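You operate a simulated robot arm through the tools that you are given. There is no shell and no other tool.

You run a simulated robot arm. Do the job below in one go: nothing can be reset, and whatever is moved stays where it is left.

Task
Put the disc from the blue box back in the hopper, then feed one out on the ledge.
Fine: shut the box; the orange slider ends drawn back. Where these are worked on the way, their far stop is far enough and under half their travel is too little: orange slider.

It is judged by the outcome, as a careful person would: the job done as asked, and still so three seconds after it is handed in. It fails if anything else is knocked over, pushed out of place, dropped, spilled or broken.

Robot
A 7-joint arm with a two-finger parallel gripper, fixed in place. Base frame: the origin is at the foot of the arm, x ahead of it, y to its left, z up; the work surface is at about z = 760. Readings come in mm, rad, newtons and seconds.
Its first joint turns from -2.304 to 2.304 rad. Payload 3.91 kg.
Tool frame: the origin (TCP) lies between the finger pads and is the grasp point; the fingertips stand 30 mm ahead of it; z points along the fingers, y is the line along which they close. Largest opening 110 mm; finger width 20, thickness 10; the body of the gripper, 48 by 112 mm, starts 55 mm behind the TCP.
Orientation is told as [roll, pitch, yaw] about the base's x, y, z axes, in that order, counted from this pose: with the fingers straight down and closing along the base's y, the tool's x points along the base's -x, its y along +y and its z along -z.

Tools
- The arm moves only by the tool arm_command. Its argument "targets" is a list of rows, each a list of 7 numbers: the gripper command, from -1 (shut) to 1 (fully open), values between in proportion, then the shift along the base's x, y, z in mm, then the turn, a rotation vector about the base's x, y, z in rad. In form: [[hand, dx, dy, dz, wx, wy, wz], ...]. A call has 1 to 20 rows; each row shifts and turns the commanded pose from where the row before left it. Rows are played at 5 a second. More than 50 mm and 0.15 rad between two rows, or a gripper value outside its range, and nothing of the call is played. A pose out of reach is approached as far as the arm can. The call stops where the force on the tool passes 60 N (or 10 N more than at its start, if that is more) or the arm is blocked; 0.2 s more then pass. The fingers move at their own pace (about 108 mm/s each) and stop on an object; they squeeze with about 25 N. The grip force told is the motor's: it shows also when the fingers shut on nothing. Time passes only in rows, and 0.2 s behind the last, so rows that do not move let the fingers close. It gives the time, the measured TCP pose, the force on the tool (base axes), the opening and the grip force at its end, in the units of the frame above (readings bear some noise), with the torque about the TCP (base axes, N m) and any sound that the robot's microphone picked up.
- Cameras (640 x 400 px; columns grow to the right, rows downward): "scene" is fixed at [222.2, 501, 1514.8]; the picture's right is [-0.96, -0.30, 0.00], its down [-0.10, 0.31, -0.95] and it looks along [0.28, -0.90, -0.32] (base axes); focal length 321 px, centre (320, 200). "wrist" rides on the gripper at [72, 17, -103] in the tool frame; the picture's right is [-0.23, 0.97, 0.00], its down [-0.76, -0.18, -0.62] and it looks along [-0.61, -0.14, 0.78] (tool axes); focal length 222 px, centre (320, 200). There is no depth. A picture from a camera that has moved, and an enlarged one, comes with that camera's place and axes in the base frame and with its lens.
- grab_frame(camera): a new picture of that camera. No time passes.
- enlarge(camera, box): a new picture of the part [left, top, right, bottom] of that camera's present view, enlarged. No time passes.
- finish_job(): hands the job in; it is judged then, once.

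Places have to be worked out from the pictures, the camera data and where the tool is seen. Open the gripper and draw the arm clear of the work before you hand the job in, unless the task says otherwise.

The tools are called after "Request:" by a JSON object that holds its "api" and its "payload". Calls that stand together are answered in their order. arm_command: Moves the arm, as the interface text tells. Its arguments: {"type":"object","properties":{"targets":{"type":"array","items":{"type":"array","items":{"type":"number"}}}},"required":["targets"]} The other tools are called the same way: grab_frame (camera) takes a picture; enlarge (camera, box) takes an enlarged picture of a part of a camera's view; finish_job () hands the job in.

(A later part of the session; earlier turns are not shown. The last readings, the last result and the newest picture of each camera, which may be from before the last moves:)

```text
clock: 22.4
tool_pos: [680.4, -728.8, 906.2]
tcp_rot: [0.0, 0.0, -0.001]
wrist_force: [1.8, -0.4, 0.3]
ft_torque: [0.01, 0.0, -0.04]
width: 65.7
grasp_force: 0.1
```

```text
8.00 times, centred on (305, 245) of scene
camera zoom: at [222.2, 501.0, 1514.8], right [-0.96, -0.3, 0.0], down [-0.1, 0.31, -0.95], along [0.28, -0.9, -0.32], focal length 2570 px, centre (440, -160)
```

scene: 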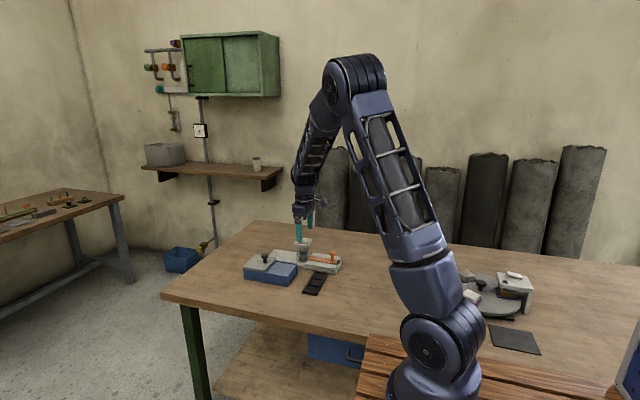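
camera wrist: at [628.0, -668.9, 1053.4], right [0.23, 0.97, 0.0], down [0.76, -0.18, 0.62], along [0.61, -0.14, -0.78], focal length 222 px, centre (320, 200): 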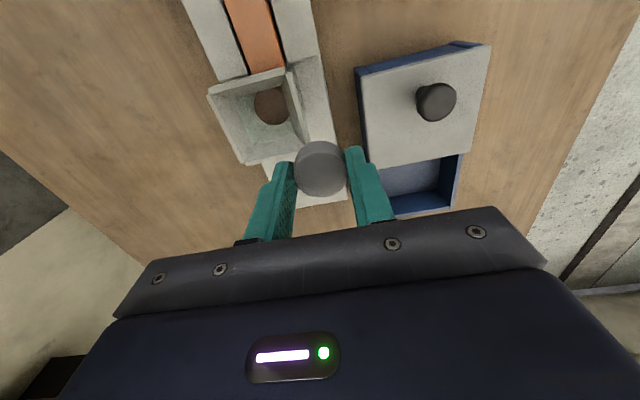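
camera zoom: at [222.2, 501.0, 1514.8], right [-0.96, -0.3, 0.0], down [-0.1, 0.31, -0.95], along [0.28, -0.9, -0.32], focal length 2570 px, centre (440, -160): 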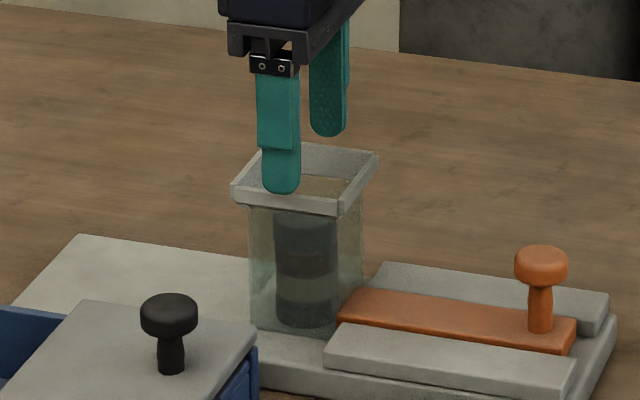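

The disc fell flat onto the stack (now four). I rise clear of the hopper and go over the orange knob, which I judge to be near (541,−727) with head z 824–842.

Request:
{"api": "arm_command", "payload": {"targets": [[0.2, 0, 0, 40, 0, 0, 0], [0.2, -40, 0, 5, 0, 0, 0], [0.6, -45, 0, 0, 0, 0, 0], [1, -45, 0, 0, 0, 0, 0], [1, -9, 0, 0, 0, 0, 0], [1, 0, 0, -25, 0, 0, 0], [1, 0, 0, 0, 0, 0, 0]]}}

Request:
{"api": "grab_frame", "payload": {"camera": "wrist"}}

Request:
{"api": "enlarge", "payload": {"camera": "scene", "box": [260, 200, 360, 290]}}

```text
clock: 24.0
tool_pos: [539.8, -729.1, 923.7]
tcp_rot: [0.0, 0.0, -0.002]
wrist_force: [0.1, -0.2, 0.0]
ft_torque: [-0.01, 0.02, 0.03]
width: 109.8
grasp_force: 0.1
```

```text
taken
camera wrist: at [468.0, -712.4, 1027.5], right [0.23, 0.97, 0.0], down [0.76, -0.18, 0.62], along [0.61, -0.14, -0.78], focal length 222 px, centre (320, 200)
```

wrist: 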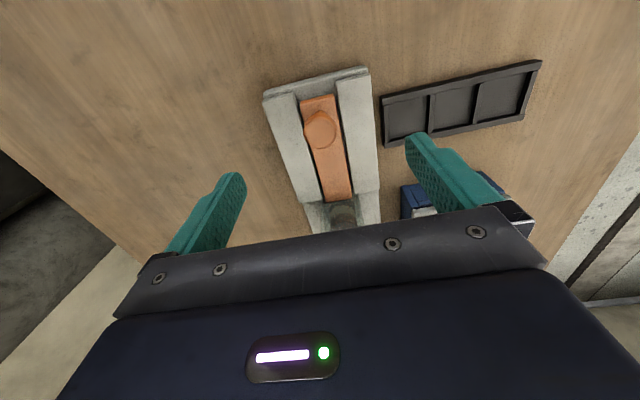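

```text
4.44 times, centred on (310, 245) of scene
camera zoom: at [222.2, 501.0, 1514.8], right [-0.96, -0.3, 0.0], down [-0.1, 0.31, -0.95], along [0.28, -0.9, -0.32], focal length 1428 px, centre (364, 0)
```

zoom: 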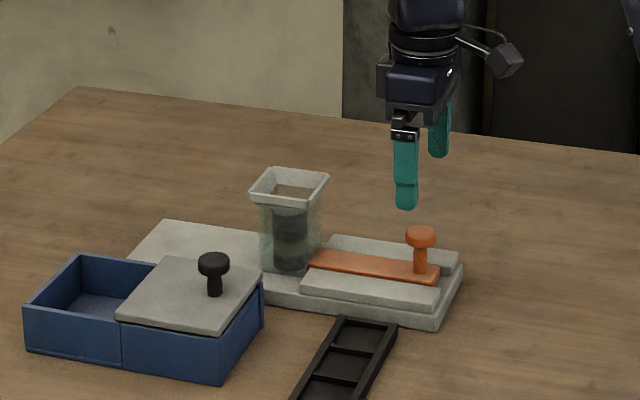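

The knob head is at about (542,−729), directly under the TCP. I narrow the fingers a bit and descend so the pads are around the knob's head.

Request:
{"api": "arm_command", "payload": {"targets": [[0.5, 1.5, 0, -30, 0, 0, 0], [0.3, 0, 0, -30, 0, 0, 0], [0.3, 0, 0, -20, 0, 0, 0], [0.3, 0, 0, 0, 0, 0, 0]]}}

Request:
{"api": "enlarge", "payload": {"camera": "wrist", "box": [220, 90, 420, 240]}}

Request:
{"api": "enlarge", "payload": {"camera": "scene", "box": [290, 215, 360, 280]}}

```text
clock: 25.0
tool_pos: [539.5, -729.5, 844.3]
tcp_rot: [0.0, 0.0, -0.001]
wrist_force: [-0.1, 0.6, 0.3]
ft_torque: [0.03, 0.0, -0.03]
width: 71.8
grasp_force: 0.0
```

```text
2.67 times, centred on (320, 165) of wrist
camera zoom: at [467.9, -712.1, 948.2], right [0.23, 0.97, 0.0], down [0.76, -0.18, 0.62], along [0.61, -0.14, -0.78], focal length 592 px, centre (320, 293)
```

zoom: 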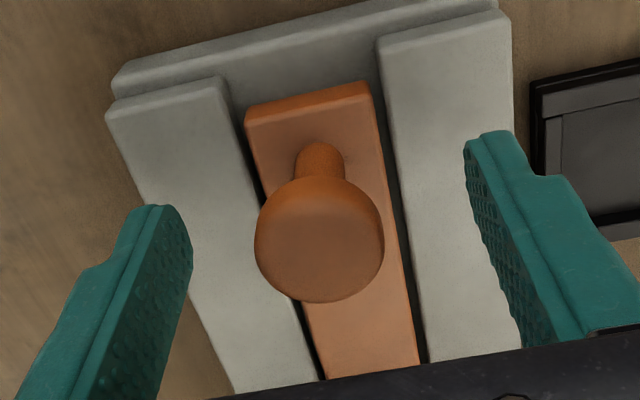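

```text
6.15 times, centred on (325, 248) of scene
camera zoom: at [222.2, 501.0, 1514.8], right [-0.96, -0.3, 0.0], down [-0.1, 0.31, -0.95], along [0.28, -0.9, -0.32], focal length 1977 px, centre (289, -92)
```

zoom: 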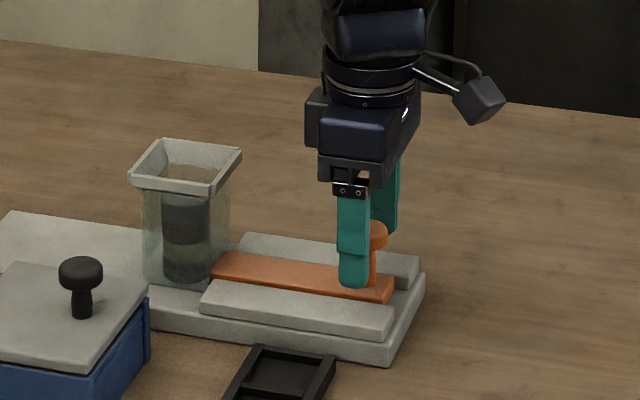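

The knob is centred between the fingers, perhaps 1–2 mm nearer the base. I adjust and close on it.

Request:
{"api": "arm_command", "payload": {"targets": [[0.3, -1.5, 0, -3, 0, 0, 0], [-1, 0, 0, 0, 0, 0, 0], [-1, 0, 0, 0, 0, 0, 0], [-1, 0, 0, 0, 0, 0, 0]]}}

Request:
{"api": "enlarge", "payload": {"camera": "wrist", "box": [220, 90, 420, 240]}}

Request:
{"api": "enlarge", "payload": {"camera": "scene", "box": [280, 215, 350, 280]}}

```text
clock: 26.0
tool_pos: [538.7, -729.3, 842.2]
tcp_rot: [-0.002, -0.001, 0.0]
wrist_force: [2.1, -15.7, -5.0]
ft_torque: [-0.21, -0.13, -0.08]
width: 28.9
grasp_force: 44.1
```

```text
2.67 times, centred on (320, 165) of wrist
camera zoom: at [466.4, -712.5, 944.9], right [0.23, 0.97, 0.0], down [0.76, -0.18, 0.62], along [0.61, -0.14, -0.78], focal length 592 px, centre (320, 293)
```

zoom: 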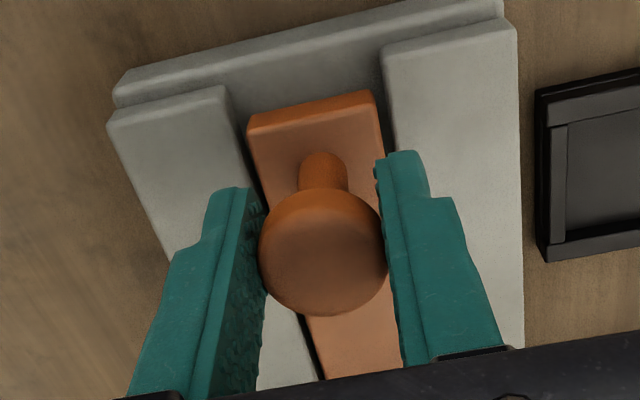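

```text
6.15 times, centred on (315, 248) of scene
camera zoom: at [222.2, 501.0, 1514.8], right [-0.96, -0.3, 0.0], down [-0.1, 0.31, -0.95], along [0.28, -0.9, -0.32], focal length 1977 px, centre (351, -92)
```

zoom: 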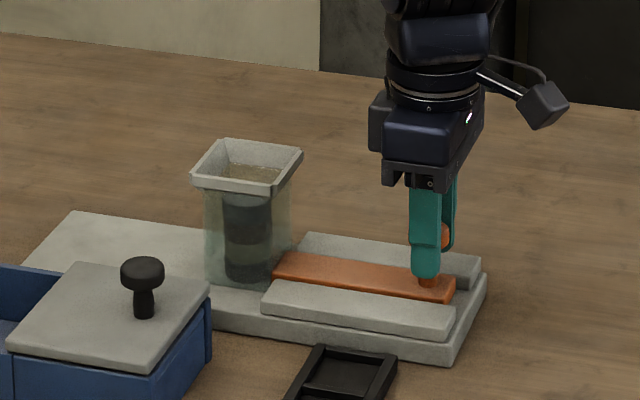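

The orange knob is held. I now push the slider slowly towards the hopper (+x), watching the force.

Request:
{"api": "arm_command", "payload": {"targets": [[-1, 0, -0.7, 0, 0, 0, 0], [-1, 5, 0, 0, 0, 0, 0], [-1, 5, 0, 0, 0, 0, 0], [-1, 5, 0, 0, 0, 0, 0], [-1, 5, 0, 0, 0, 0, 0], [-1, 0, 0, 0, 0, 0, 0]]}}

Request:
{"api": "enlarge", "payload": {"camera": "scene", "box": [270, 215, 350, 280]}}

```text
clock: 27.4
tool_pos: [559.8, -730.7, 840.8]
tcp_rot: [0.001, 0.001, 0.002]
wrist_force: [-2.2, -20.1, -31.8]
ft_torque: [-0.16, 0.55, -0.14]
width: 29.0
grasp_force: 44.9
```

```text
6.15 times, centred on (310, 248) of scene
camera zoom: at [222.2, 501.0, 1514.8], right [-0.96, -0.3, 0.0], down [-0.1, 0.31, -0.95], along [0.28, -0.9, -0.32], focal length 1977 px, centre (382, -92)
```

zoom: 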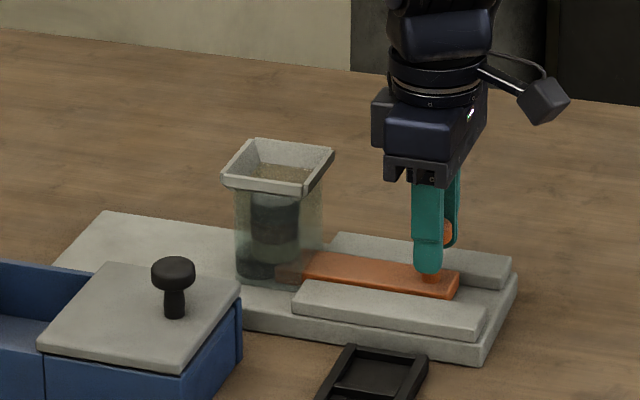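

The bottom disc is starting out with the slider moved about 21 mm. I ease the vertical and side loads slightly and continue pushing slowly.

Request:
{"api": "arm_command", "payload": {"targets": [[-1, 0, -0.6, -0.8, 0, 0, 0], [-1, 5, 0, 0, 0, 0, 0], [-1, 5, 0, 0, 0, 0, 0], [-1, 5, 0, 0, 0, 0, 0], [-1, 0, 0, 0, 0, 0, 0]]}}

Request:
{"api": "enlarge", "payload": {"camera": "scene", "box": [270, 215, 350, 280]}}

```text
clock: 28.6
tool_pos: [575.9, -730.0, 841.4]
tcp_rot: [0.0, 0.0, 0.0]
wrist_force: [-1.5, 15.7, -9.3]
ft_torque: [0.23, 0.03, 0.04]
width: 29.2
grasp_force: 45.1
```

```text
6.15 times, centred on (310, 248) of scene
camera zoom: at [222.2, 501.0, 1514.8], right [-0.96, -0.3, 0.0], down [-0.1, 0.31, -0.95], along [0.28, -0.9, -0.32], focal length 1977 px, centre (382, -92)
```

zoom: 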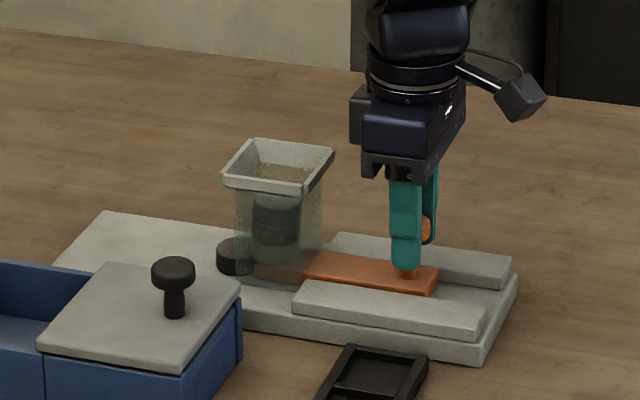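

The disc is coming out onto the ledge. I keep pushing in small steps towards the far stop.

Request:
{"api": "arm_command", "payload": {"targets": [[-1, 4, 0.3, 0, 0, 0, 0], [-1, 4, 0, 0, 0, 0, 0], [-1, 4, 0, 0, 0, 0, 0], [-1, 3, 0, 0, 0, 0, 0], [-1, 0, 0, 0, 0, 0, 0]]}}

Request:
{"api": "enlarge", "payload": {"camera": "scene", "box": [265, 215, 345, 280]}}

```text
clock: 29.8
tool_pos: [589.0, -729.8, 840.9]
tcp_rot: [0.0, -0.001, -0.001]
wrist_force: [-1.2, 16.8, -6.4]
ft_torque: [0.23, 0.14, 0.03]
width: 29.0
grasp_force: 44.6
```

```text
6.15 times, centred on (305, 248) of scene
camera zoom: at [222.2, 501.0, 1514.8], right [-0.96, -0.3, 0.0], down [-0.1, 0.31, -0.95], along [0.28, -0.9, -0.32], focal length 1977 px, centre (412, -92)
```

zoom: 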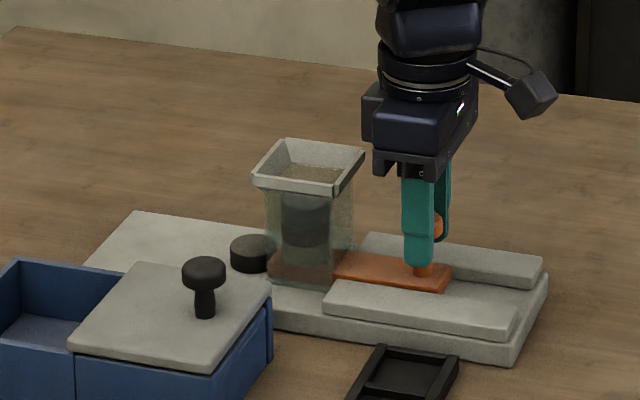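

The disc is nearly clear of the tube after 50 mm of travel with no stop felt. I continue in small steps to find the far stop.

Request:
{"api": "arm_command", "payload": {"targets": [[-1, 3, 0.3, 0, 0, 0, 0], [-1, 3, 0, 0, 0, 0, 0], [-1, 3, 0, 0, 0, 0, 0], [-1, 3, 0, 0, 0, 0, 0], [-1, 0, 0, 0, 0, 0, 0]]}}

Request:
{"api": "enlarge", "payload": {"camera": "scene", "box": [265, 215, 345, 280]}}

```text
clock: 31.0
tool_pos: [602.3, -731.1, 841.6]
tcp_rot: [-0.001, -0.001, -0.001]
wrist_force: [0.3, 10.2, -13.0]
ft_torque: [0.11, 0.12, -0.02]
width: 29.1
grasp_force: 45.0
```

```text
6.15 times, centred on (305, 248) of scene
camera zoom: at [222.2, 501.0, 1514.8], right [-0.96, -0.3, 0.0], down [-0.1, 0.31, -0.95], along [0.28, -0.9, -0.32], focal length 1977 px, centre (412, -92)
```

zoom: 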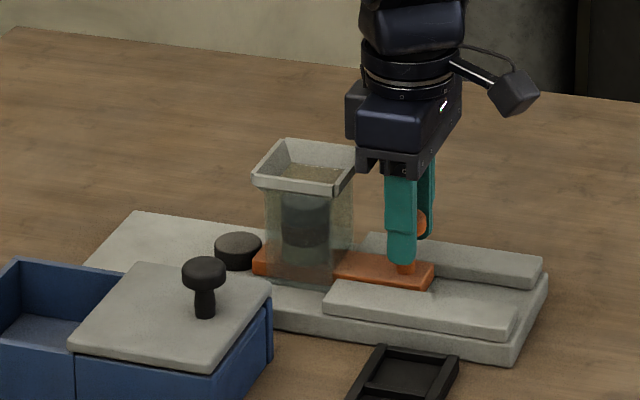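

The disc is now clear of the tube and lies on the ledge. I push a little more in 2 mm steps to reach the far stop if there is one close by.

Request:
{"api": "arm_command", "payload": {"targets": [[-1, 2, 0, -0.4, 0, 0, 0], [-1, 2, 0, 0, 0, 0, 0], [-1, 2, 0, 0, 0, 0, 0], [-1, 2, 0, 0, 0, 0, 0], [-1, 0, 0, 0, 0, 0, 0]]}}

Request:
{"api": "enlarge", "payload": {"camera": "scene", "box": [265, 215, 345, 280]}}

```text
clock: 32.2
tool_pos: [611.0, -730.2, 842.1]
tcp_rot: [-0.003, -0.001, -0.001]
wrist_force: [1.9, 1.3, -7.4]
ft_torque: [-0.01, -0.1, 0.01]
width: 28.8
grasp_force: 44.9
```

```text
6.15 times, centred on (305, 248) of scene
camera zoom: at [222.2, 501.0, 1514.8], right [-0.96, -0.3, 0.0], down [-0.1, 0.31, -0.95], along [0.28, -0.9, -0.32], focal length 1977 px, centre (412, -92)
```

zoom: 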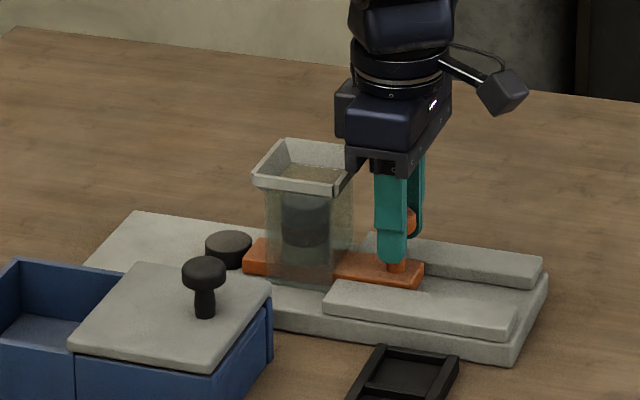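

Still no stop at 72 mm of travel; the disc sits well out on the ledge, whose end is near x 849. I try 8 mm more, gently, keeping clear of the hopper rim.

Request:
{"api": "arm_command", "payload": {"targets": [[-1, 2, 0, 0, 0, 0, 0], [-1, 2, 0, 0, 0, 0, 0], [-1, 2, 0, 0, 0, 0, 0], [-1, 2, 0, 0, 0, 0, 0], [-1, 0, 0, 0, 0, 0, 0]]}}

Request:
{"api": "enlarge", "payload": {"camera": "scene", "box": [265, 215, 345, 280]}}

Request:
{"api": "grab_frame", "payload": {"camera": "wrist"}}

```text
clock: 33.4
tool_pos: [616.2, -730.1, 841.0]
tcp_rot: [-0.001, 0.0, -0.001]
wrist_force: [-39.3, 9.4, 0.4]
ft_torque: [0.1, 0.48, 0.04]
width: 28.8
grasp_force: 45.2
```

```text
6.15 times, centred on (305, 248) of scene
camera zoom: at [222.2, 501.0, 1514.8], right [-0.96, -0.3, 0.0], down [-0.1, 0.31, -0.95], along [0.28, -0.9, -0.32], focal length 1977 px, centre (412, -92)
```

zoom: 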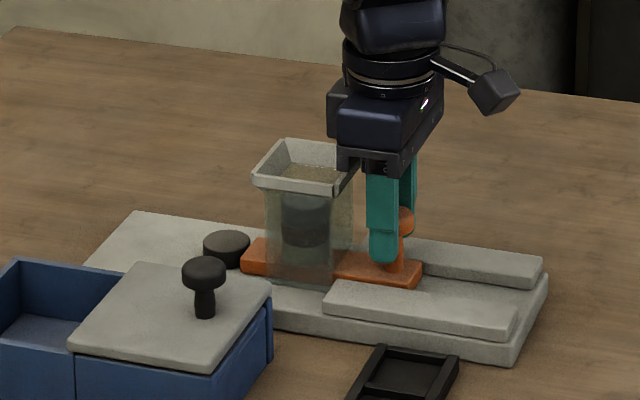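

```text
taken
camera wrist: at [543.8, -712.7, 944.5], right [0.23, 0.97, 0.0], down [0.76, -0.18, 0.62], along [0.61, -0.14, -0.78], focal length 222 px, centre (320, 200)
```

wrist: 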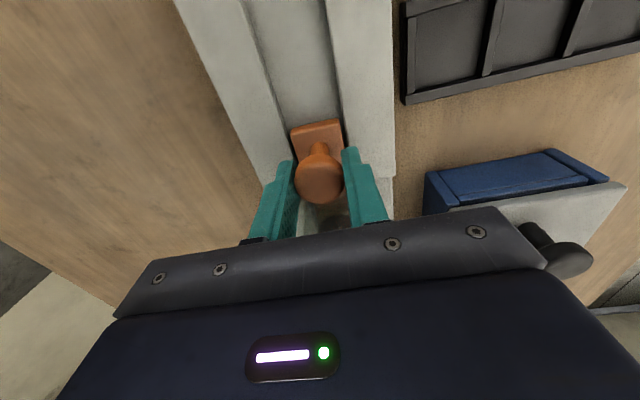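

The far stop is felt (39 N back-force). Now I draw the slider back slowly the full way.

Request:
{"api": "arm_command", "payload": {"targets": [[-1, -4, 0, 0, 0, 0, 0], [-1, -6, 0, 0, 0, 0, 0], [-1, -6, 0, 0, 0, 0, 0], [-1, -6, 0, 0, 0, 0, 0], [-1, -6, 0, 0, 0, 0, 0], [-1, -6, 0, 0, 0, 0, 0], [-1, -6, 0, 0, 0, 0, 0], [-1, 0, 0, 0, 0, 0, 0]]}}

Request:
{"api": "enlarge", "payload": {"camera": "scene", "box": [265, 215, 345, 280]}}

```text
clock: 35.2
tool_pos: [579.0, -730.2, 840.9]
tcp_rot: [-0.001, -0.001, 0.0]
wrist_force: [-0.2, -20.1, -23.3]
ft_torque: [-0.21, 0.09, 0.05]
width: 28.8
grasp_force: 44.8
```

```text
6.15 times, centred on (305, 248) of scene
camera zoom: at [222.2, 501.0, 1514.8], right [-0.96, -0.3, 0.0], down [-0.1, 0.31, -0.95], along [0.28, -0.9, -0.32], focal length 1977 px, centre (412, -92)
```

zoom: 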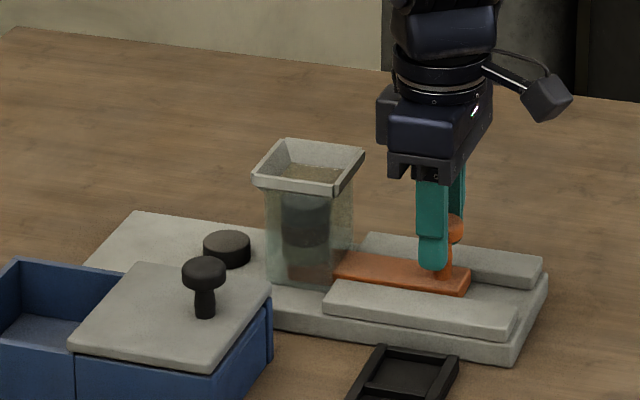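

The disc stays on the ledge and the slider is coming back. I continue drawing it to its rear stop.

Request:
{"api": "arm_command", "payload": {"targets": [[-1, -4, -0.4, -0.4, 0, 0, 0], [-1, -6, 0, 0, 0, 0, 0], [-1, -6, 0, 0, 0, 0, 0], [-1, -6, 0, 0, 0, 0, 0], [-1, -6, 0, 0, 0, 0, 0], [-1, -5, 0, 0, 0, 0, 0], [-1, -4, 0, 0, 0, 0, 0], [-1, 0, 0, 0, 0, 0, 0]]}}

Request:
{"api": "enlarge", "payload": {"camera": "scene", "box": [270, 215, 350, 280]}}

Request:
{"api": "grab_frame", "payload": {"camera": "wrist"}}

```text
clock: 37.0
tool_pos: [542.3, -730.8, 841.7]
tcp_rot: [-0.003, -0.003, 0.0]
wrist_force: [17.3, -22.8, 12.5]
ft_torque: [-0.33, -0.45, 0.08]
width: 28.7
grasp_force: 44.9
```

```text
6.15 times, centred on (310, 248) of scene
camera zoom: at [222.2, 501.0, 1514.8], right [-0.96, -0.3, 0.0], down [-0.1, 0.31, -0.95], along [0.28, -0.9, -0.32], focal length 1977 px, centre (382, -92)
```

zoom: 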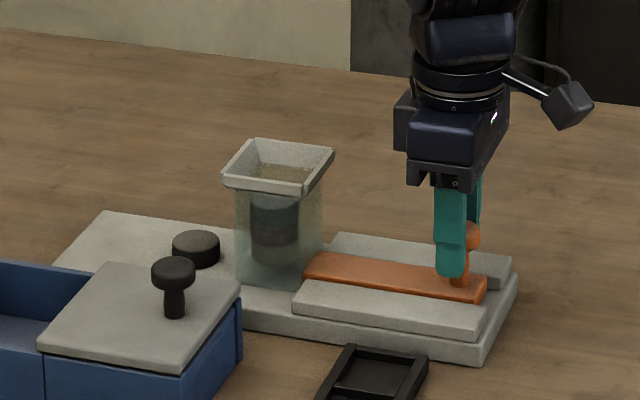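

```text
taken
camera wrist: at [470.4, -712.4, 944.4], right [0.23, 0.97, 0.0], down [0.76, -0.17, 0.63], along [0.61, -0.14, -0.78], focal length 222 px, centre (320, 200)
```

wrist: 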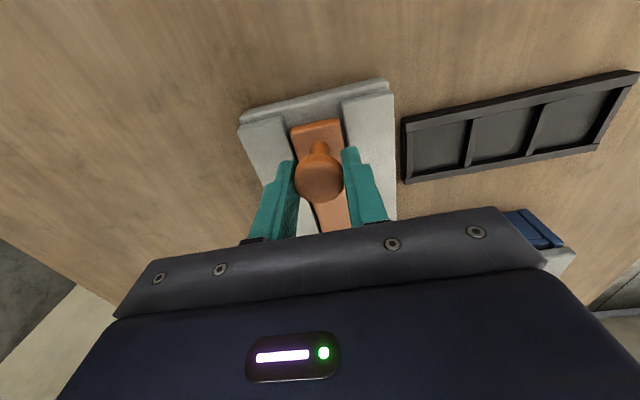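

The rear stop is felt (17 N) and the slider end is where it began. I check the hopper stack closely before letting go.

Request:
{"api": "enlarge", "payload": {"camera": "scene", "box": [285, 225, 335, 270]}}

```text
8.89 times, centred on (310, 248) of scene
camera zoom: at [222.2, 501.0, 1514.8], right [-0.96, -0.3, 0.0], down [-0.1, 0.31, -0.95], along [0.28, -0.9, -0.32], focal length 2856 px, centre (409, -222)
```

zoom: 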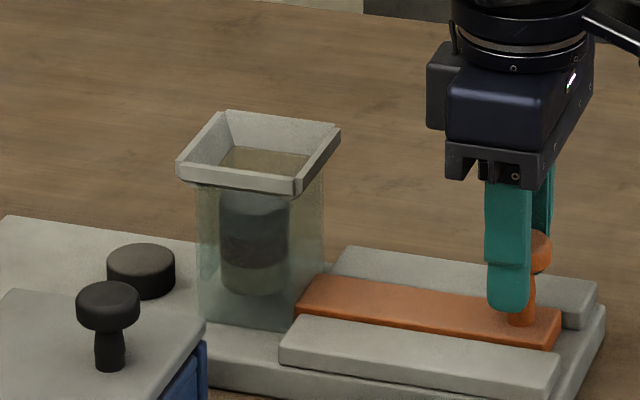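

The stack in the tube looks as if its bottom is still some 13 mm above the base. I enlarge further to tell whether it has dropped.

Request:
{"api": "enlarge", "payload": {"camera": "scene", "box": [296, 235, 324, 266]}}

```text
12.90 times, centred on (310, 250) of scene
camera zoom: at [222.2, 501.0, 1514.8], right [-0.96, -0.3, 0.0], down [-0.1, 0.31, -0.95], along [0.28, -0.9, -0.32], focal length 4145 px, centre (449, -452)
```

zoom: 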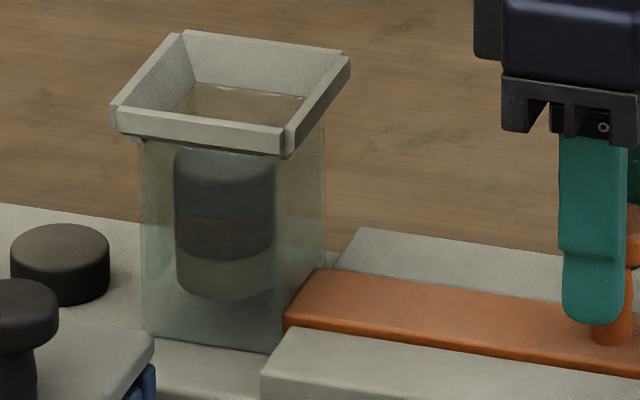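

Three discs are in the tube, but the stack still looks raised, and the slider might be a few mm short of its start. I pull back a few mm more to be sure of the stop and let a second pass.

Request:
{"api": "arm_command", "payload": {"targets": [[-1, 0, -0.5, 0.4, 0, 0, 0], [-1, -1.5, 0, 0, 0, 0, 0], [-1, -1.5, 0, 0, 0, 0, 0], [-1, 0, 0, 0, 0, 0, 0], [-1, 0, 0, 0, 0, 0, 0]]}}

Request:
{"api": "enlarge", "payload": {"camera": "scene", "box": [296, 235, 324, 266]}}

Request:
{"api": "enlarge", "payload": {"camera": "wrist", "box": [230, 70, 410, 240]}}

```text
clock: 38.2
tool_pos: [538.9, -730.6, 840.6]
tcp_rot: [0.0, 0.0, 0.002]
wrist_force: [39.3, -12.2, 3.4]
ft_torque: [-0.15, -0.48, 0.01]
width: 29.1
grasp_force: 45.0
```

```text
12.90 times, centred on (310, 250) of scene
camera zoom: at [222.2, 501.0, 1514.8], right [-0.96, -0.3, 0.0], down [-0.1, 0.31, -0.95], along [0.28, -0.9, -0.32], focal length 4145 px, centre (449, -452)
```

zoom: 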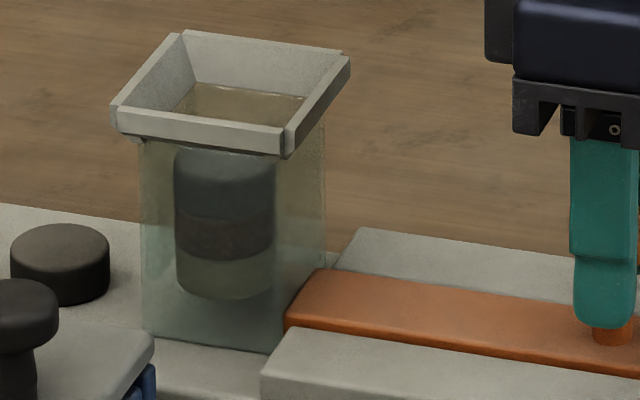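

```text
2.35 times, centred on (320, 155) of wrist
camera zoom: at [466.8, -712.8, 944.0], right [0.23, 0.97, 0.0], down [0.76, -0.18, 0.62], along [0.61, -0.14, -0.78], focal length 523 px, centre (320, 306)
```

zoom: 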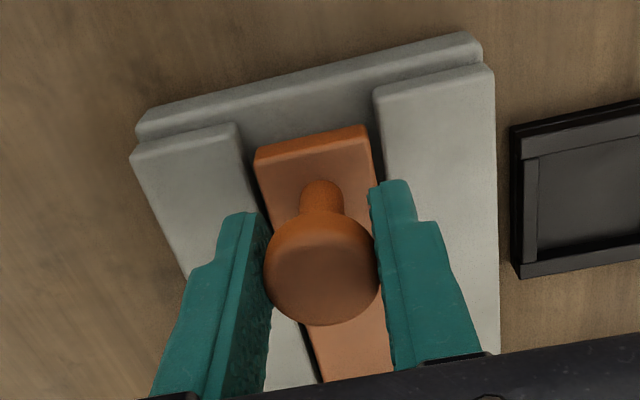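

The slider is firmly at its rear stop (39 N), yet the stack still seems raised. I relieve the pull, open, rise, and take a wrist view into the hopper.

Request:
{"api": "arm_command", "payload": {"targets": [[-1, 2, 0, 0, 0, 0, 0], [0.3, 0, 0, 0, 0, 0, 0], [0.3, 0, 0, 0, 0, 0, 0], [0.3, 0, 0, 30, 0, 0, 0], [0.3, 0, 0, 40, 0, 0, 0], [0.3, 0, 0, 40, 0, 0, 0], [0.3, 0, 0, 0, 0, 0, 0]]}}

Request:
{"api": "grab_frame", "payload": {"camera": "wrist"}}

Request:
{"api": "enlarge", "payload": {"camera": "scene", "box": [285, 230, 345, 275]}}

```text
clock: 39.8
tool_pos: [536.4, -731.0, 948.7]
tcp_rot: [0.0, 0.001, 0.0]
wrist_force: [0.1, 0.6, 0.3]
ft_torque: [0.01, -0.02, -0.03]
width: 71.6
grasp_force: 0.0
```

```text
taken
camera wrist: at [464.4, -712.4, 1052.8], right [0.23, 0.97, 0.0], down [0.76, -0.18, 0.62], along [0.61, -0.14, -0.78], focal length 222 px, centre (320, 200)
```

wrist: 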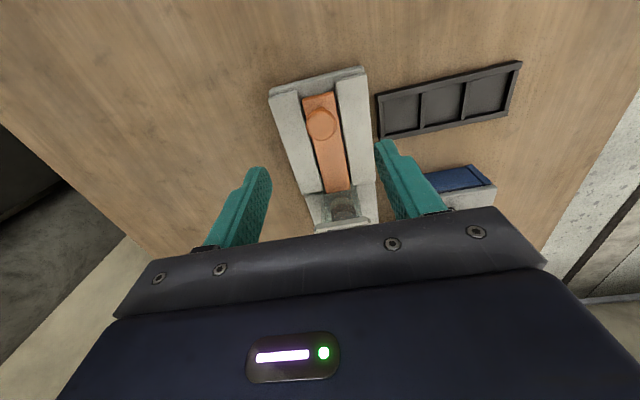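

```text
8.89 times, centred on (315, 252) of scene
camera zoom: at [222.2, 501.0, 1514.8], right [-0.96, -0.3, 0.0], down [-0.1, 0.31, -0.95], along [0.28, -0.9, -0.32], focal length 2856 px, centre (364, -267)
```

zoom: 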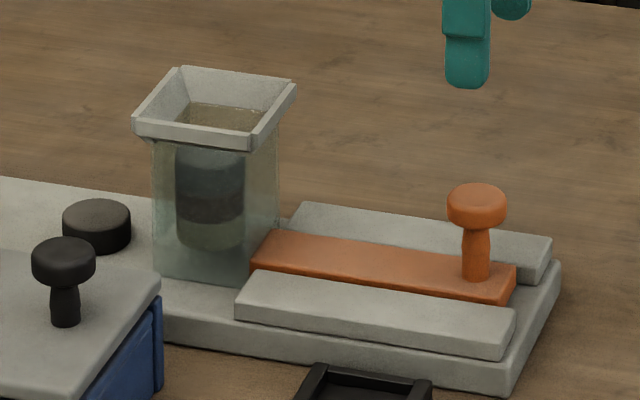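

The stack still hangs about 15 mm above the base though the slider is out. I move the hand a bit forward, staying high, to look down into the hopper and through its wall.

Request:
{"api": "arm_command", "payload": {"targets": [[0.6, 40, 0, 10, 0, 0, 0], [1, 40, 0, 10, 0, 0, 0], [1, 0, 0, 0, 0, 0, 0]]}}

Request:
{"api": "grab_frame", "payload": {"camera": "wrist"}}

Request:
{"api": "enlarge", "payload": {"camera": "wrist", "box": [270, 60, 390, 210]}}

Request:
{"api": "enlarge", "payload": {"camera": "scene", "box": [296, 235, 324, 266]}}

```text
clock: 40.6
tool_pos: [617.6, -729.0, 968.9]
tcp_rot: [0.0, 0.001, 0.001]
wrist_force: [-0.2, 0.2, -0.2]
ft_torque: [-0.02, -0.01, 0.03]
width: 110.1
grasp_force: 0.1
```

```text
taken
camera wrist: at [545.5, -711.0, 1072.9], right [0.23, 0.97, 0.0], down [0.76, -0.18, 0.62], along [0.61, -0.14, -0.78], focal length 222 px, centre (320, 200)
```

wrist: 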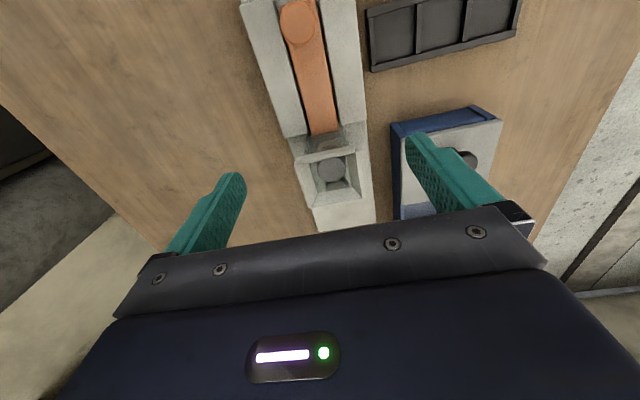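

```text
2.67 times, centred on (330, 135) of wrist
camera zoom: at [545.5, -711.0, 1072.9], right [0.23, 0.97, 0.0], down [0.76, -0.18, 0.62], along [0.61, -0.14, -0.78], focal length 592 px, centre (293, 373)
```

zoom: 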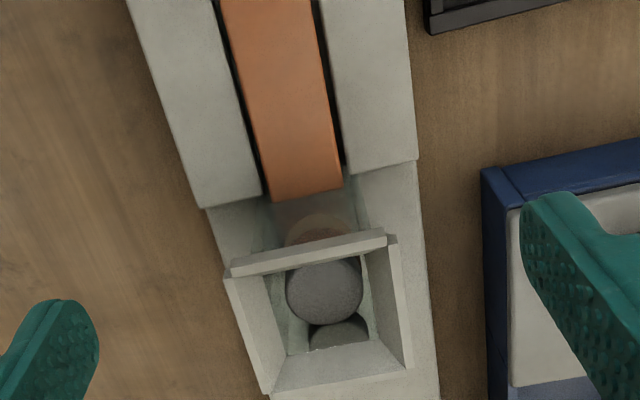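

```text
12.90 times, centred on (310, 250) of scene
camera zoom: at [222.2, 501.0, 1514.8], right [-0.96, -0.3, 0.0], down [-0.1, 0.31, -0.95], along [0.28, -0.9, -0.32], focal length 4145 px, centre (449, -452)
```

zoom: 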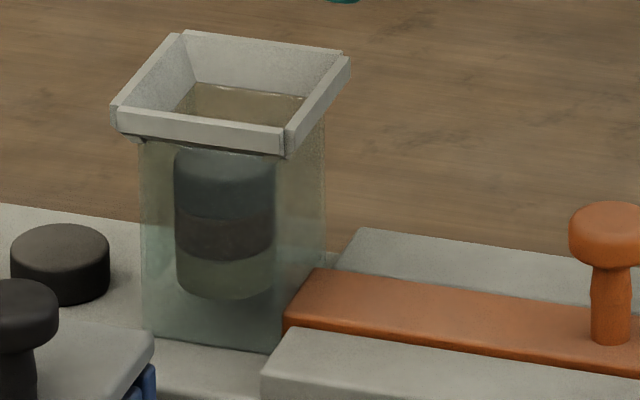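

The view from above cannot settle the stack's height. I tilt the hand so the wrist camera looks more levelly at the tube from the slider side.

Request:
{"api": "arm_command", "payload": {"targets": [[1, -15, 0, -10, 0, -0.13, 0], [1, -15, 0, -10, 0, -0.13, 0], [1, -15, 0, -10, 0, -0.13, 0], [1, -10, 0, -10, 0, -0.13, 0], [1, 0, 0, 0, 0, 0, 0]]}}

Request:
{"api": "grab_frame", "payload": {"camera": "wrist"}}

Request:
{"api": "enlarge", "payload": {"camera": "scene", "box": [260, 195, 345, 280]}}

```text
clock: 41.8
tool_pos: [563.2, -729.6, 932.4]
tcp_rot: [-0.003, -0.522, 0.0]
wrist_force: [0.8, 0.0, 0.4]
ft_torque: [0.02, 0.0, -0.01]
width: 109.9
grasp_force: 0.0
```

```text
taken
camera wrist: at [449.2, -712.8, 985.5], right [0.2, 0.97, 0.11], down [0.35, -0.18, 0.92], along [0.92, -0.14, -0.38], focal length 222 px, centre (320, 200)
```

wrist: 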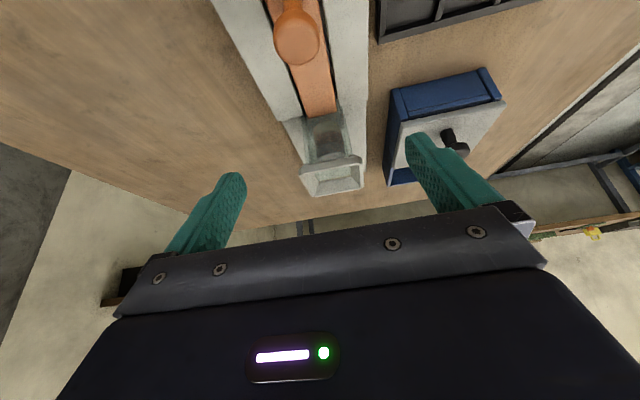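

```text
4.71 times, centred on (302, 238) of scene
camera zoom: at [222.2, 501.0, 1514.8], right [-0.96, -0.3, 0.0], down [-0.1, 0.31, -0.95], along [0.28, -0.9, -0.32], focal length 1512 px, centre (402, 24)
```

zoom: 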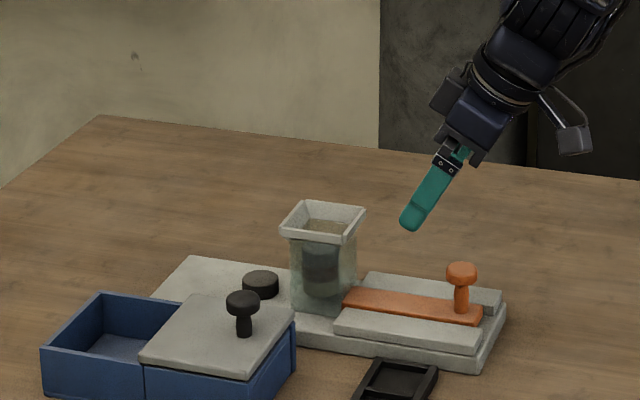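

Request:
{"api": "enlarge", "payload": {"camera": "wrist", "box": [280, 80, 400, 210]}}

```text
3.08 times, centred on (340, 145) of wrist
camera zoom: at [449.2, -712.8, 985.5], right [0.2, 0.97, 0.11], down [0.35, -0.18, 0.92], along [0.92, -0.14, -0.38], focal length 684 px, centre (258, 369)
```

zoom: 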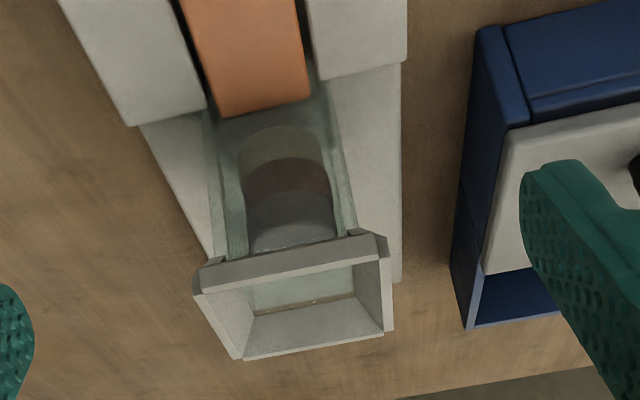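

The three discs clearly hang near slider-top height. I take the same enlarged scene view as at the start to compare the slider's position exactly.

Request:
{"api": "enlarge", "payload": {"camera": "scene", "box": [285, 232, 345, 274]}}

```text
9.52 times, centred on (315, 253) of scene
camera zoom: at [222.2, 501.0, 1514.8], right [-0.96, -0.3, 0.0], down [-0.1, 0.31, -0.95], along [0.28, -0.9, -0.32], focal length 3060 px, centre (368, -305)
```

zoom: 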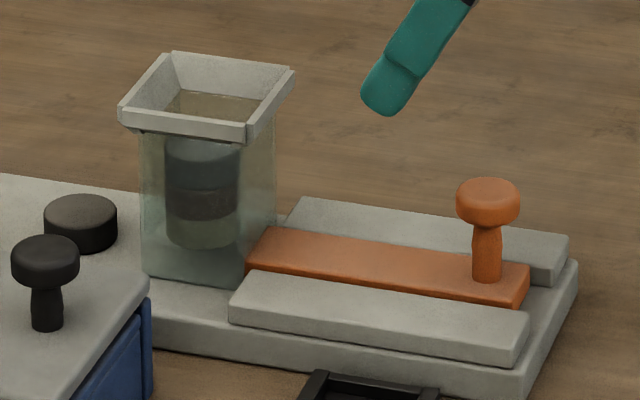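

The slider is exactly where it began, and the three discs hang level in the middle of the tube, touching nothing that moves; one disc lies on the ledge as asked. I now bring the hand upright and over to the black knob to shut the box, and will look at the stack again after.

Request:
{"api": "arm_command", "payload": {"targets": [[1, 10, 20, 10, 0, 0.13, 0], [1, 20, 30, 10, 0, 0.13, 0], [1, 25, 30, 5, 0, 0.13, 0], [1, 25, 30, 0, 0, 0.13, 0], [1, 30, 25, 0, 0, 0, 0], [1, 20, 8, 0, 0, 0, 0], [1, 0, 0, 0, 0, 0, 0], [1, 0, 0, 0, 0, 0, 0]]}}

Request:
{"api": "grab_frame", "payload": {"camera": "wrist"}}

Request:
{"api": "enlarge", "payload": {"camera": "scene", "box": [240, 200, 345, 285]}}

```text
clock: 43.6
tool_pos: [696.1, -588.1, 955.8]
tcp_rot: [0.0, -0.002, 0.0]
wrist_force: [-0.3, -0.3, 0.5]
ft_torque: [0.01, -0.02, -0.01]
width: 110.1
grasp_force: 0.1
```

```text
taken
camera wrist: at [623.7, -570.3, 1060.4], right [0.23, 0.97, 0.0], down [0.76, -0.18, 0.62], along [0.61, -0.14, -0.78], focal length 222 px, centre (320, 200)
```

wrist: 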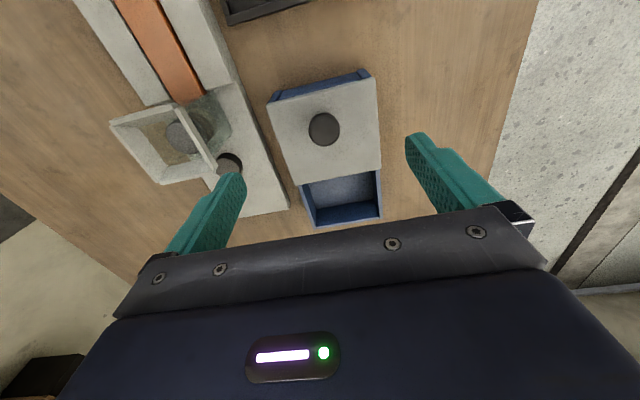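

```text
4.71 times, centred on (292, 242) of scene
camera zoom: at [222.2, 501.0, 1514.8], right [-0.96, -0.3, 0.0], down [-0.1, 0.31, -0.95], along [0.28, -0.9, -0.32], focal length 1512 px, centre (449, 0)
```

zoom: 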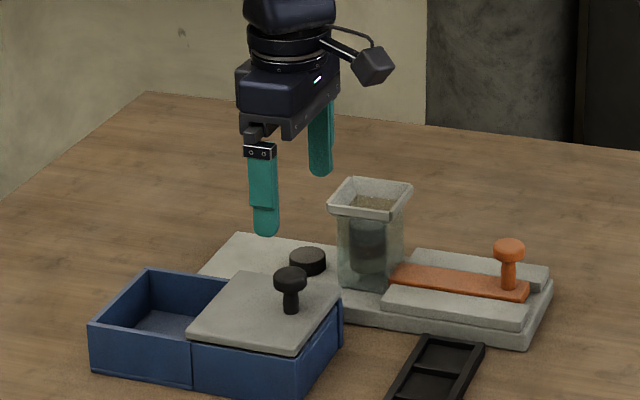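

The knob is directly below at about (698,−586). I descend with the fingers about 66 mm apart, to z ≈ 861, and close on it.

Request:
{"api": "arm_command", "payload": {"targets": [[0.2, 1.5, 2, -30, 0, 0, 0], [0.2, 0, 0, -35, 0, 0, 0], [0.2, 0, 0, -25, 0, 0, 0], [0.2, 0, 0, -4, 0, 0, 0], [0.2, 0, 0, 0, 0, 0, 0]]}}

Request:
{"api": "enlarge", "payload": {"camera": "wrist", "box": [220, 90, 420, 240]}}

Request:
{"api": "enlarge", "payload": {"camera": "scene", "box": [240, 215, 330, 285]}}

```text
clock: 44.8
tool_pos: [696.6, -587.4, 862.5]
tcp_rot: [-0.003, 0.0, 0.0]
wrist_force: [0.0, 0.6, -0.1]
ft_torque: [0.03, 0.03, 0.01]
width: 66.2
grasp_force: 0.0
```

```text
2.67 times, centred on (320, 165) of wrist
camera zoom: at [623.4, -569.2, 965.9], right [0.23, 0.97, 0.0], down [0.76, -0.18, 0.62], along [0.61, -0.14, -0.78], focal length 592 px, centre (320, 293)
```

zoom: 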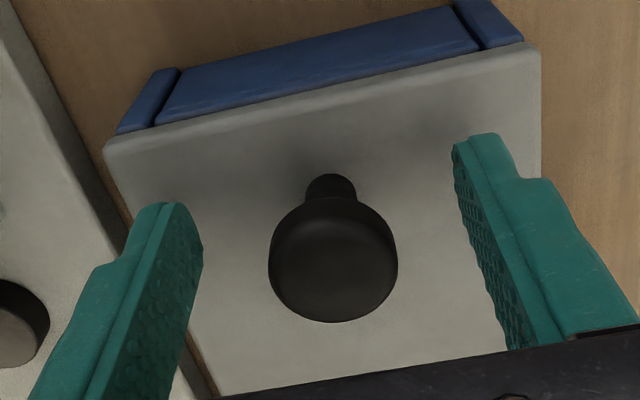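

```text
5.71 times, centred on (285, 250) of scene
camera zoom: at [222.2, 501.0, 1514.8], right [-0.96, -0.3, 0.0], down [-0.1, 0.31, -0.95], along [0.28, -0.9, -0.32], focal length 1836 px, centre (520, -86)
```

zoom: 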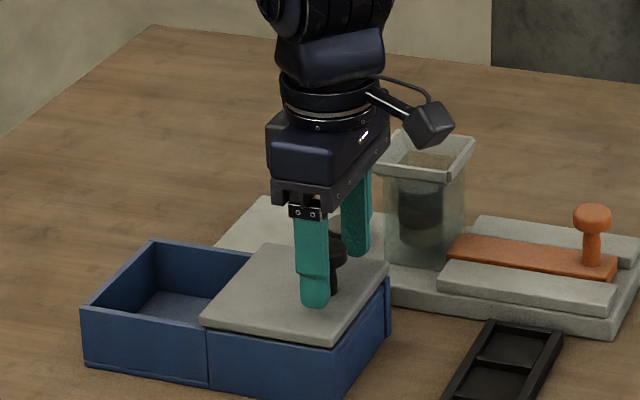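

The knob is about 2.5 mm further to +y than the TCP. I shift by that and close.

Request:
{"api": "arm_command", "payload": {"targets": [[0.2, 0.5, 2.3, -1, 0, 0, 0], [-1, 0, 0, 0, 0, 0, 0], [-1, 0, 0, 0, 0, 0, 0], [-1, 0, 0, 0, 0, 0, 0], [-1, 0, 0, 0, 0, 0, 0]]}}

```text
clock: 46.0
tool_pos: [696.2, -585.8, 862.7]
tcp_rot: [-0.002, 0.0, -0.001]
wrist_force: [-0.3, -18.9, -3.3]
ft_torque: [-0.29, 0.11, -0.15]
width: 29.1
grasp_force: 45.3
```

The knob is held. I push the lid towards +x to shut the box, about 99 mm in moderate steps, easing the side load first.

Request:
{"api": "arm_command", "payload": {"targets": [[-1, 0, -0.7, -0.5, 0, 0, 0], [-1, 8, 0, 0, 0, 0, 0], [-1, 12, 0, 0, 0, 0, 0], [-1, 12, 0, 0, 0, 0, 0], [-1, 12, 0, 0, 0, 0, 0], [-1, 12, 0, 0, 0, 0, 0], [-1, 0, 0, 0, 0, 0, 0]]}}

Request:
{"api": "enlarge", "payload": {"camera": "scene", "box": [235, 215, 325, 285]}}

```text
clock: 47.6
tool_pos: [751.1, -584.6, 861.6]
tcp_rot: [-0.002, -0.002, 0.0]
wrist_force: [0.6, 1.4, 22.9]
ft_torque: [0.04, -0.51, -0.08]
width: 29.1
grasp_force: 44.5
```

```text
5.71 times, centred on (280, 250) of scene
camera zoom: at [222.2, 501.0, 1514.8], right [-0.96, -0.3, 0.0], down [-0.1, 0.31, -0.95], along [0.28, -0.9, -0.32], focal length 1836 px, centre (549, -86)
```

zoom: 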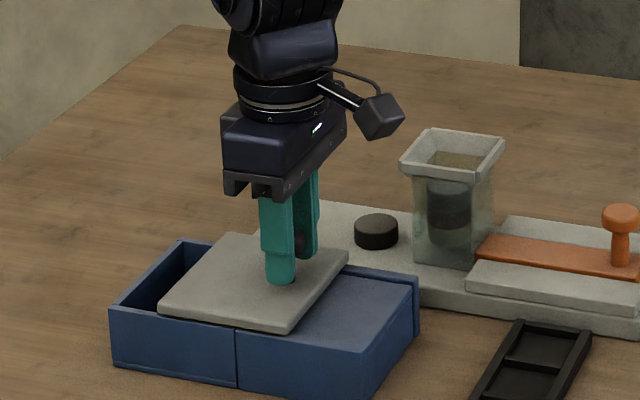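

The lid is half way and moves freely. I push the remaining ~45 mm, slower near the end.

Request:
{"api": "arm_command", "payload": {"targets": [[-1, 10, 0, 0.5, 0, 0, 0], [-1, 12, 0, 0, 0, 0, 0], [-1, 10, 0, 0, 0, 0, 0], [-1, 6, 0, 0, 0, 0, 0], [-1, 4, 0, 0, 0, 0, 0], [-1, 3, 0, 0, 0, 0, 0], [-1, 2, 0, 0, 0, 0, 0], [-1, 0, 0, 0, 0, 0, 0]]}}

Request:
{"api": "enlarge", "payload": {"camera": "scene", "box": [235, 215, 325, 285]}}

Request:
{"api": "enlarge", "payload": {"camera": "wrist", "box": [200, 60, 440, 230]}}

```text
clock: 49.4
tool_pos: [797.0, -584.2, 859.5]
tcp_rot: [0.0, 0.004, -0.002]
wrist_force: [-39.1, -8.4, 3.6]
ft_torque: [-0.1, 0.47, -0.05]
width: 29.2
grasp_force: 45.1
```

```text
5.71 times, centred on (280, 250) of scene
camera zoom: at [222.2, 501.0, 1514.8], right [-0.96, -0.3, 0.0], down [-0.1, 0.31, -0.95], along [0.28, -0.9, -0.32], focal length 1836 px, centre (549, -86)
```

zoom: 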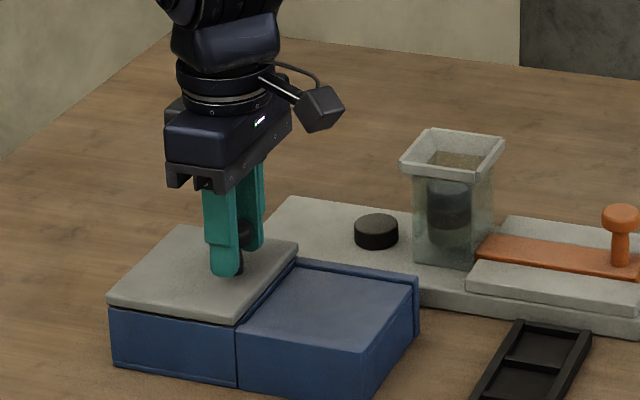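

```text
2.35 times, centred on (320, 145) of wrist
camera zoom: at [724.9, -567.6, 964.6], right [0.23, 0.97, 0.0], down [0.76, -0.18, 0.62], along [0.6, -0.14, -0.78], focal length 523 px, centre (320, 329)
```

zoom: 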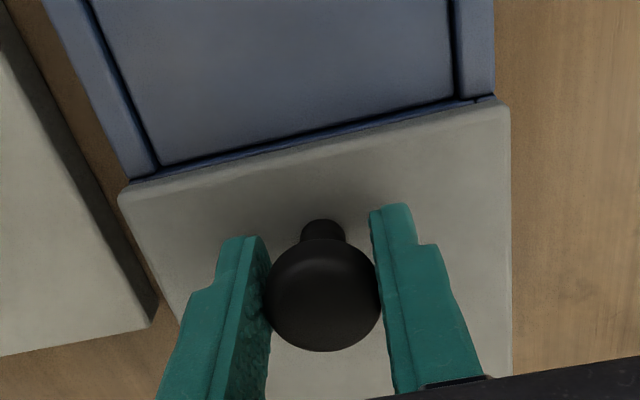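

The lid has reached its stop (39 N) and covers the box as at the start. I relieve the push, open, and rise straight up.

Request:
{"api": "arm_command", "payload": {"targets": [[-1, -2, 0, 0, 0, 0, 0], [0.2, 0, 0, 0, 0, 0, 0], [0.2, 0, 0, 0, 0, 0, 0], [0.2, 0, 0, 25, 0, 0, 0], [0.2, 0, 0, 40, 0, 0, 0], [0.5, -20, 0, 40, 0, 0, 0], [0.5, -40, 0, 20, 0, 0, 0], [1, -40, 0, 0, 0, 0, 0], [1, 0, 0, 0, 0, 0, 0]]}}

Request:
{"api": "grab_frame", "payload": {"camera": "wrist"}}

Request:
{"api": "enlarge", "payload": {"camera": "scene", "box": [235, 220, 345, 300]}}

Request:
{"api": "enlarge", "payload": {"camera": "scene", "box": [285, 232, 345, 274]}}

```text
clock: 51.4
tool_pos: [696.7, -584.1, 986.9]
tcp_rot: [0.001, 0.0, 0.0]
wrist_force: [-0.6, -0.3, 0.2]
ft_torque: [0.01, 0.02, 0.0]
width: 110.0
grasp_force: 0.0
```

```text
taken
camera wrist: at [623.6, -566.8, 1090.1], right [0.23, 0.97, 0.0], down [0.76, -0.18, 0.62], along [0.61, -0.14, -0.78], focal length 222 px, centre (320, 200)
```

wrist: 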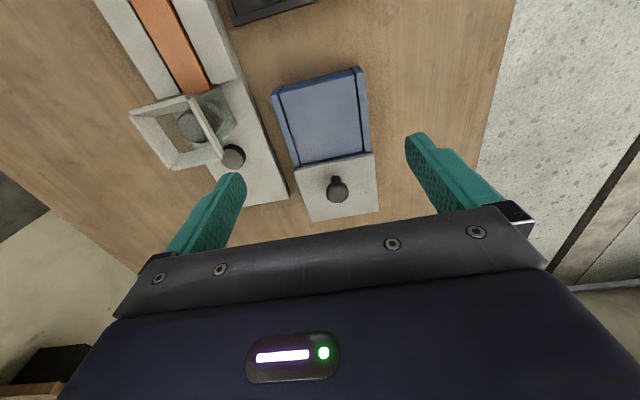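

```text
5.00 times, centred on (290, 260) of scene
camera zoom: at [222.2, 501.0, 1514.8], right [-0.96, -0.3, 0.0], down [-0.1, 0.31, -0.95], along [0.28, -0.9, -0.32], focal length 1606 px, centre (470, -100)
```

zoom: 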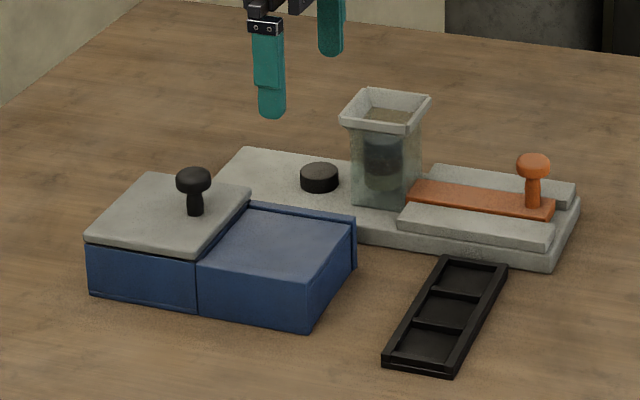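

```text
9.52 times, centred on (315, 253) of scene
camera zoom: at [222.2, 501.0, 1514.8], right [-0.96, -0.3, 0.0], down [-0.1, 0.31, -0.95], along [0.28, -0.9, -0.32], focal length 3060 px, centre (368, -305)
```

zoom: 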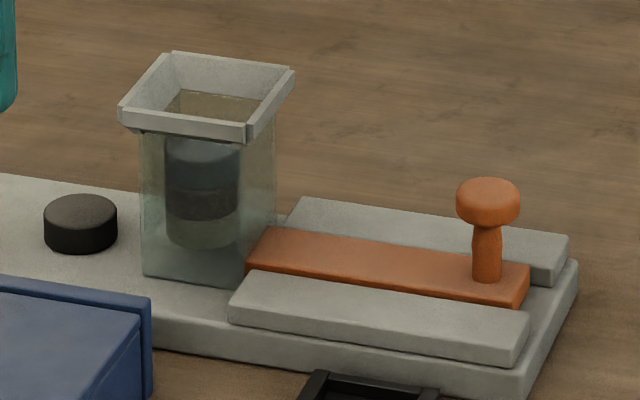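

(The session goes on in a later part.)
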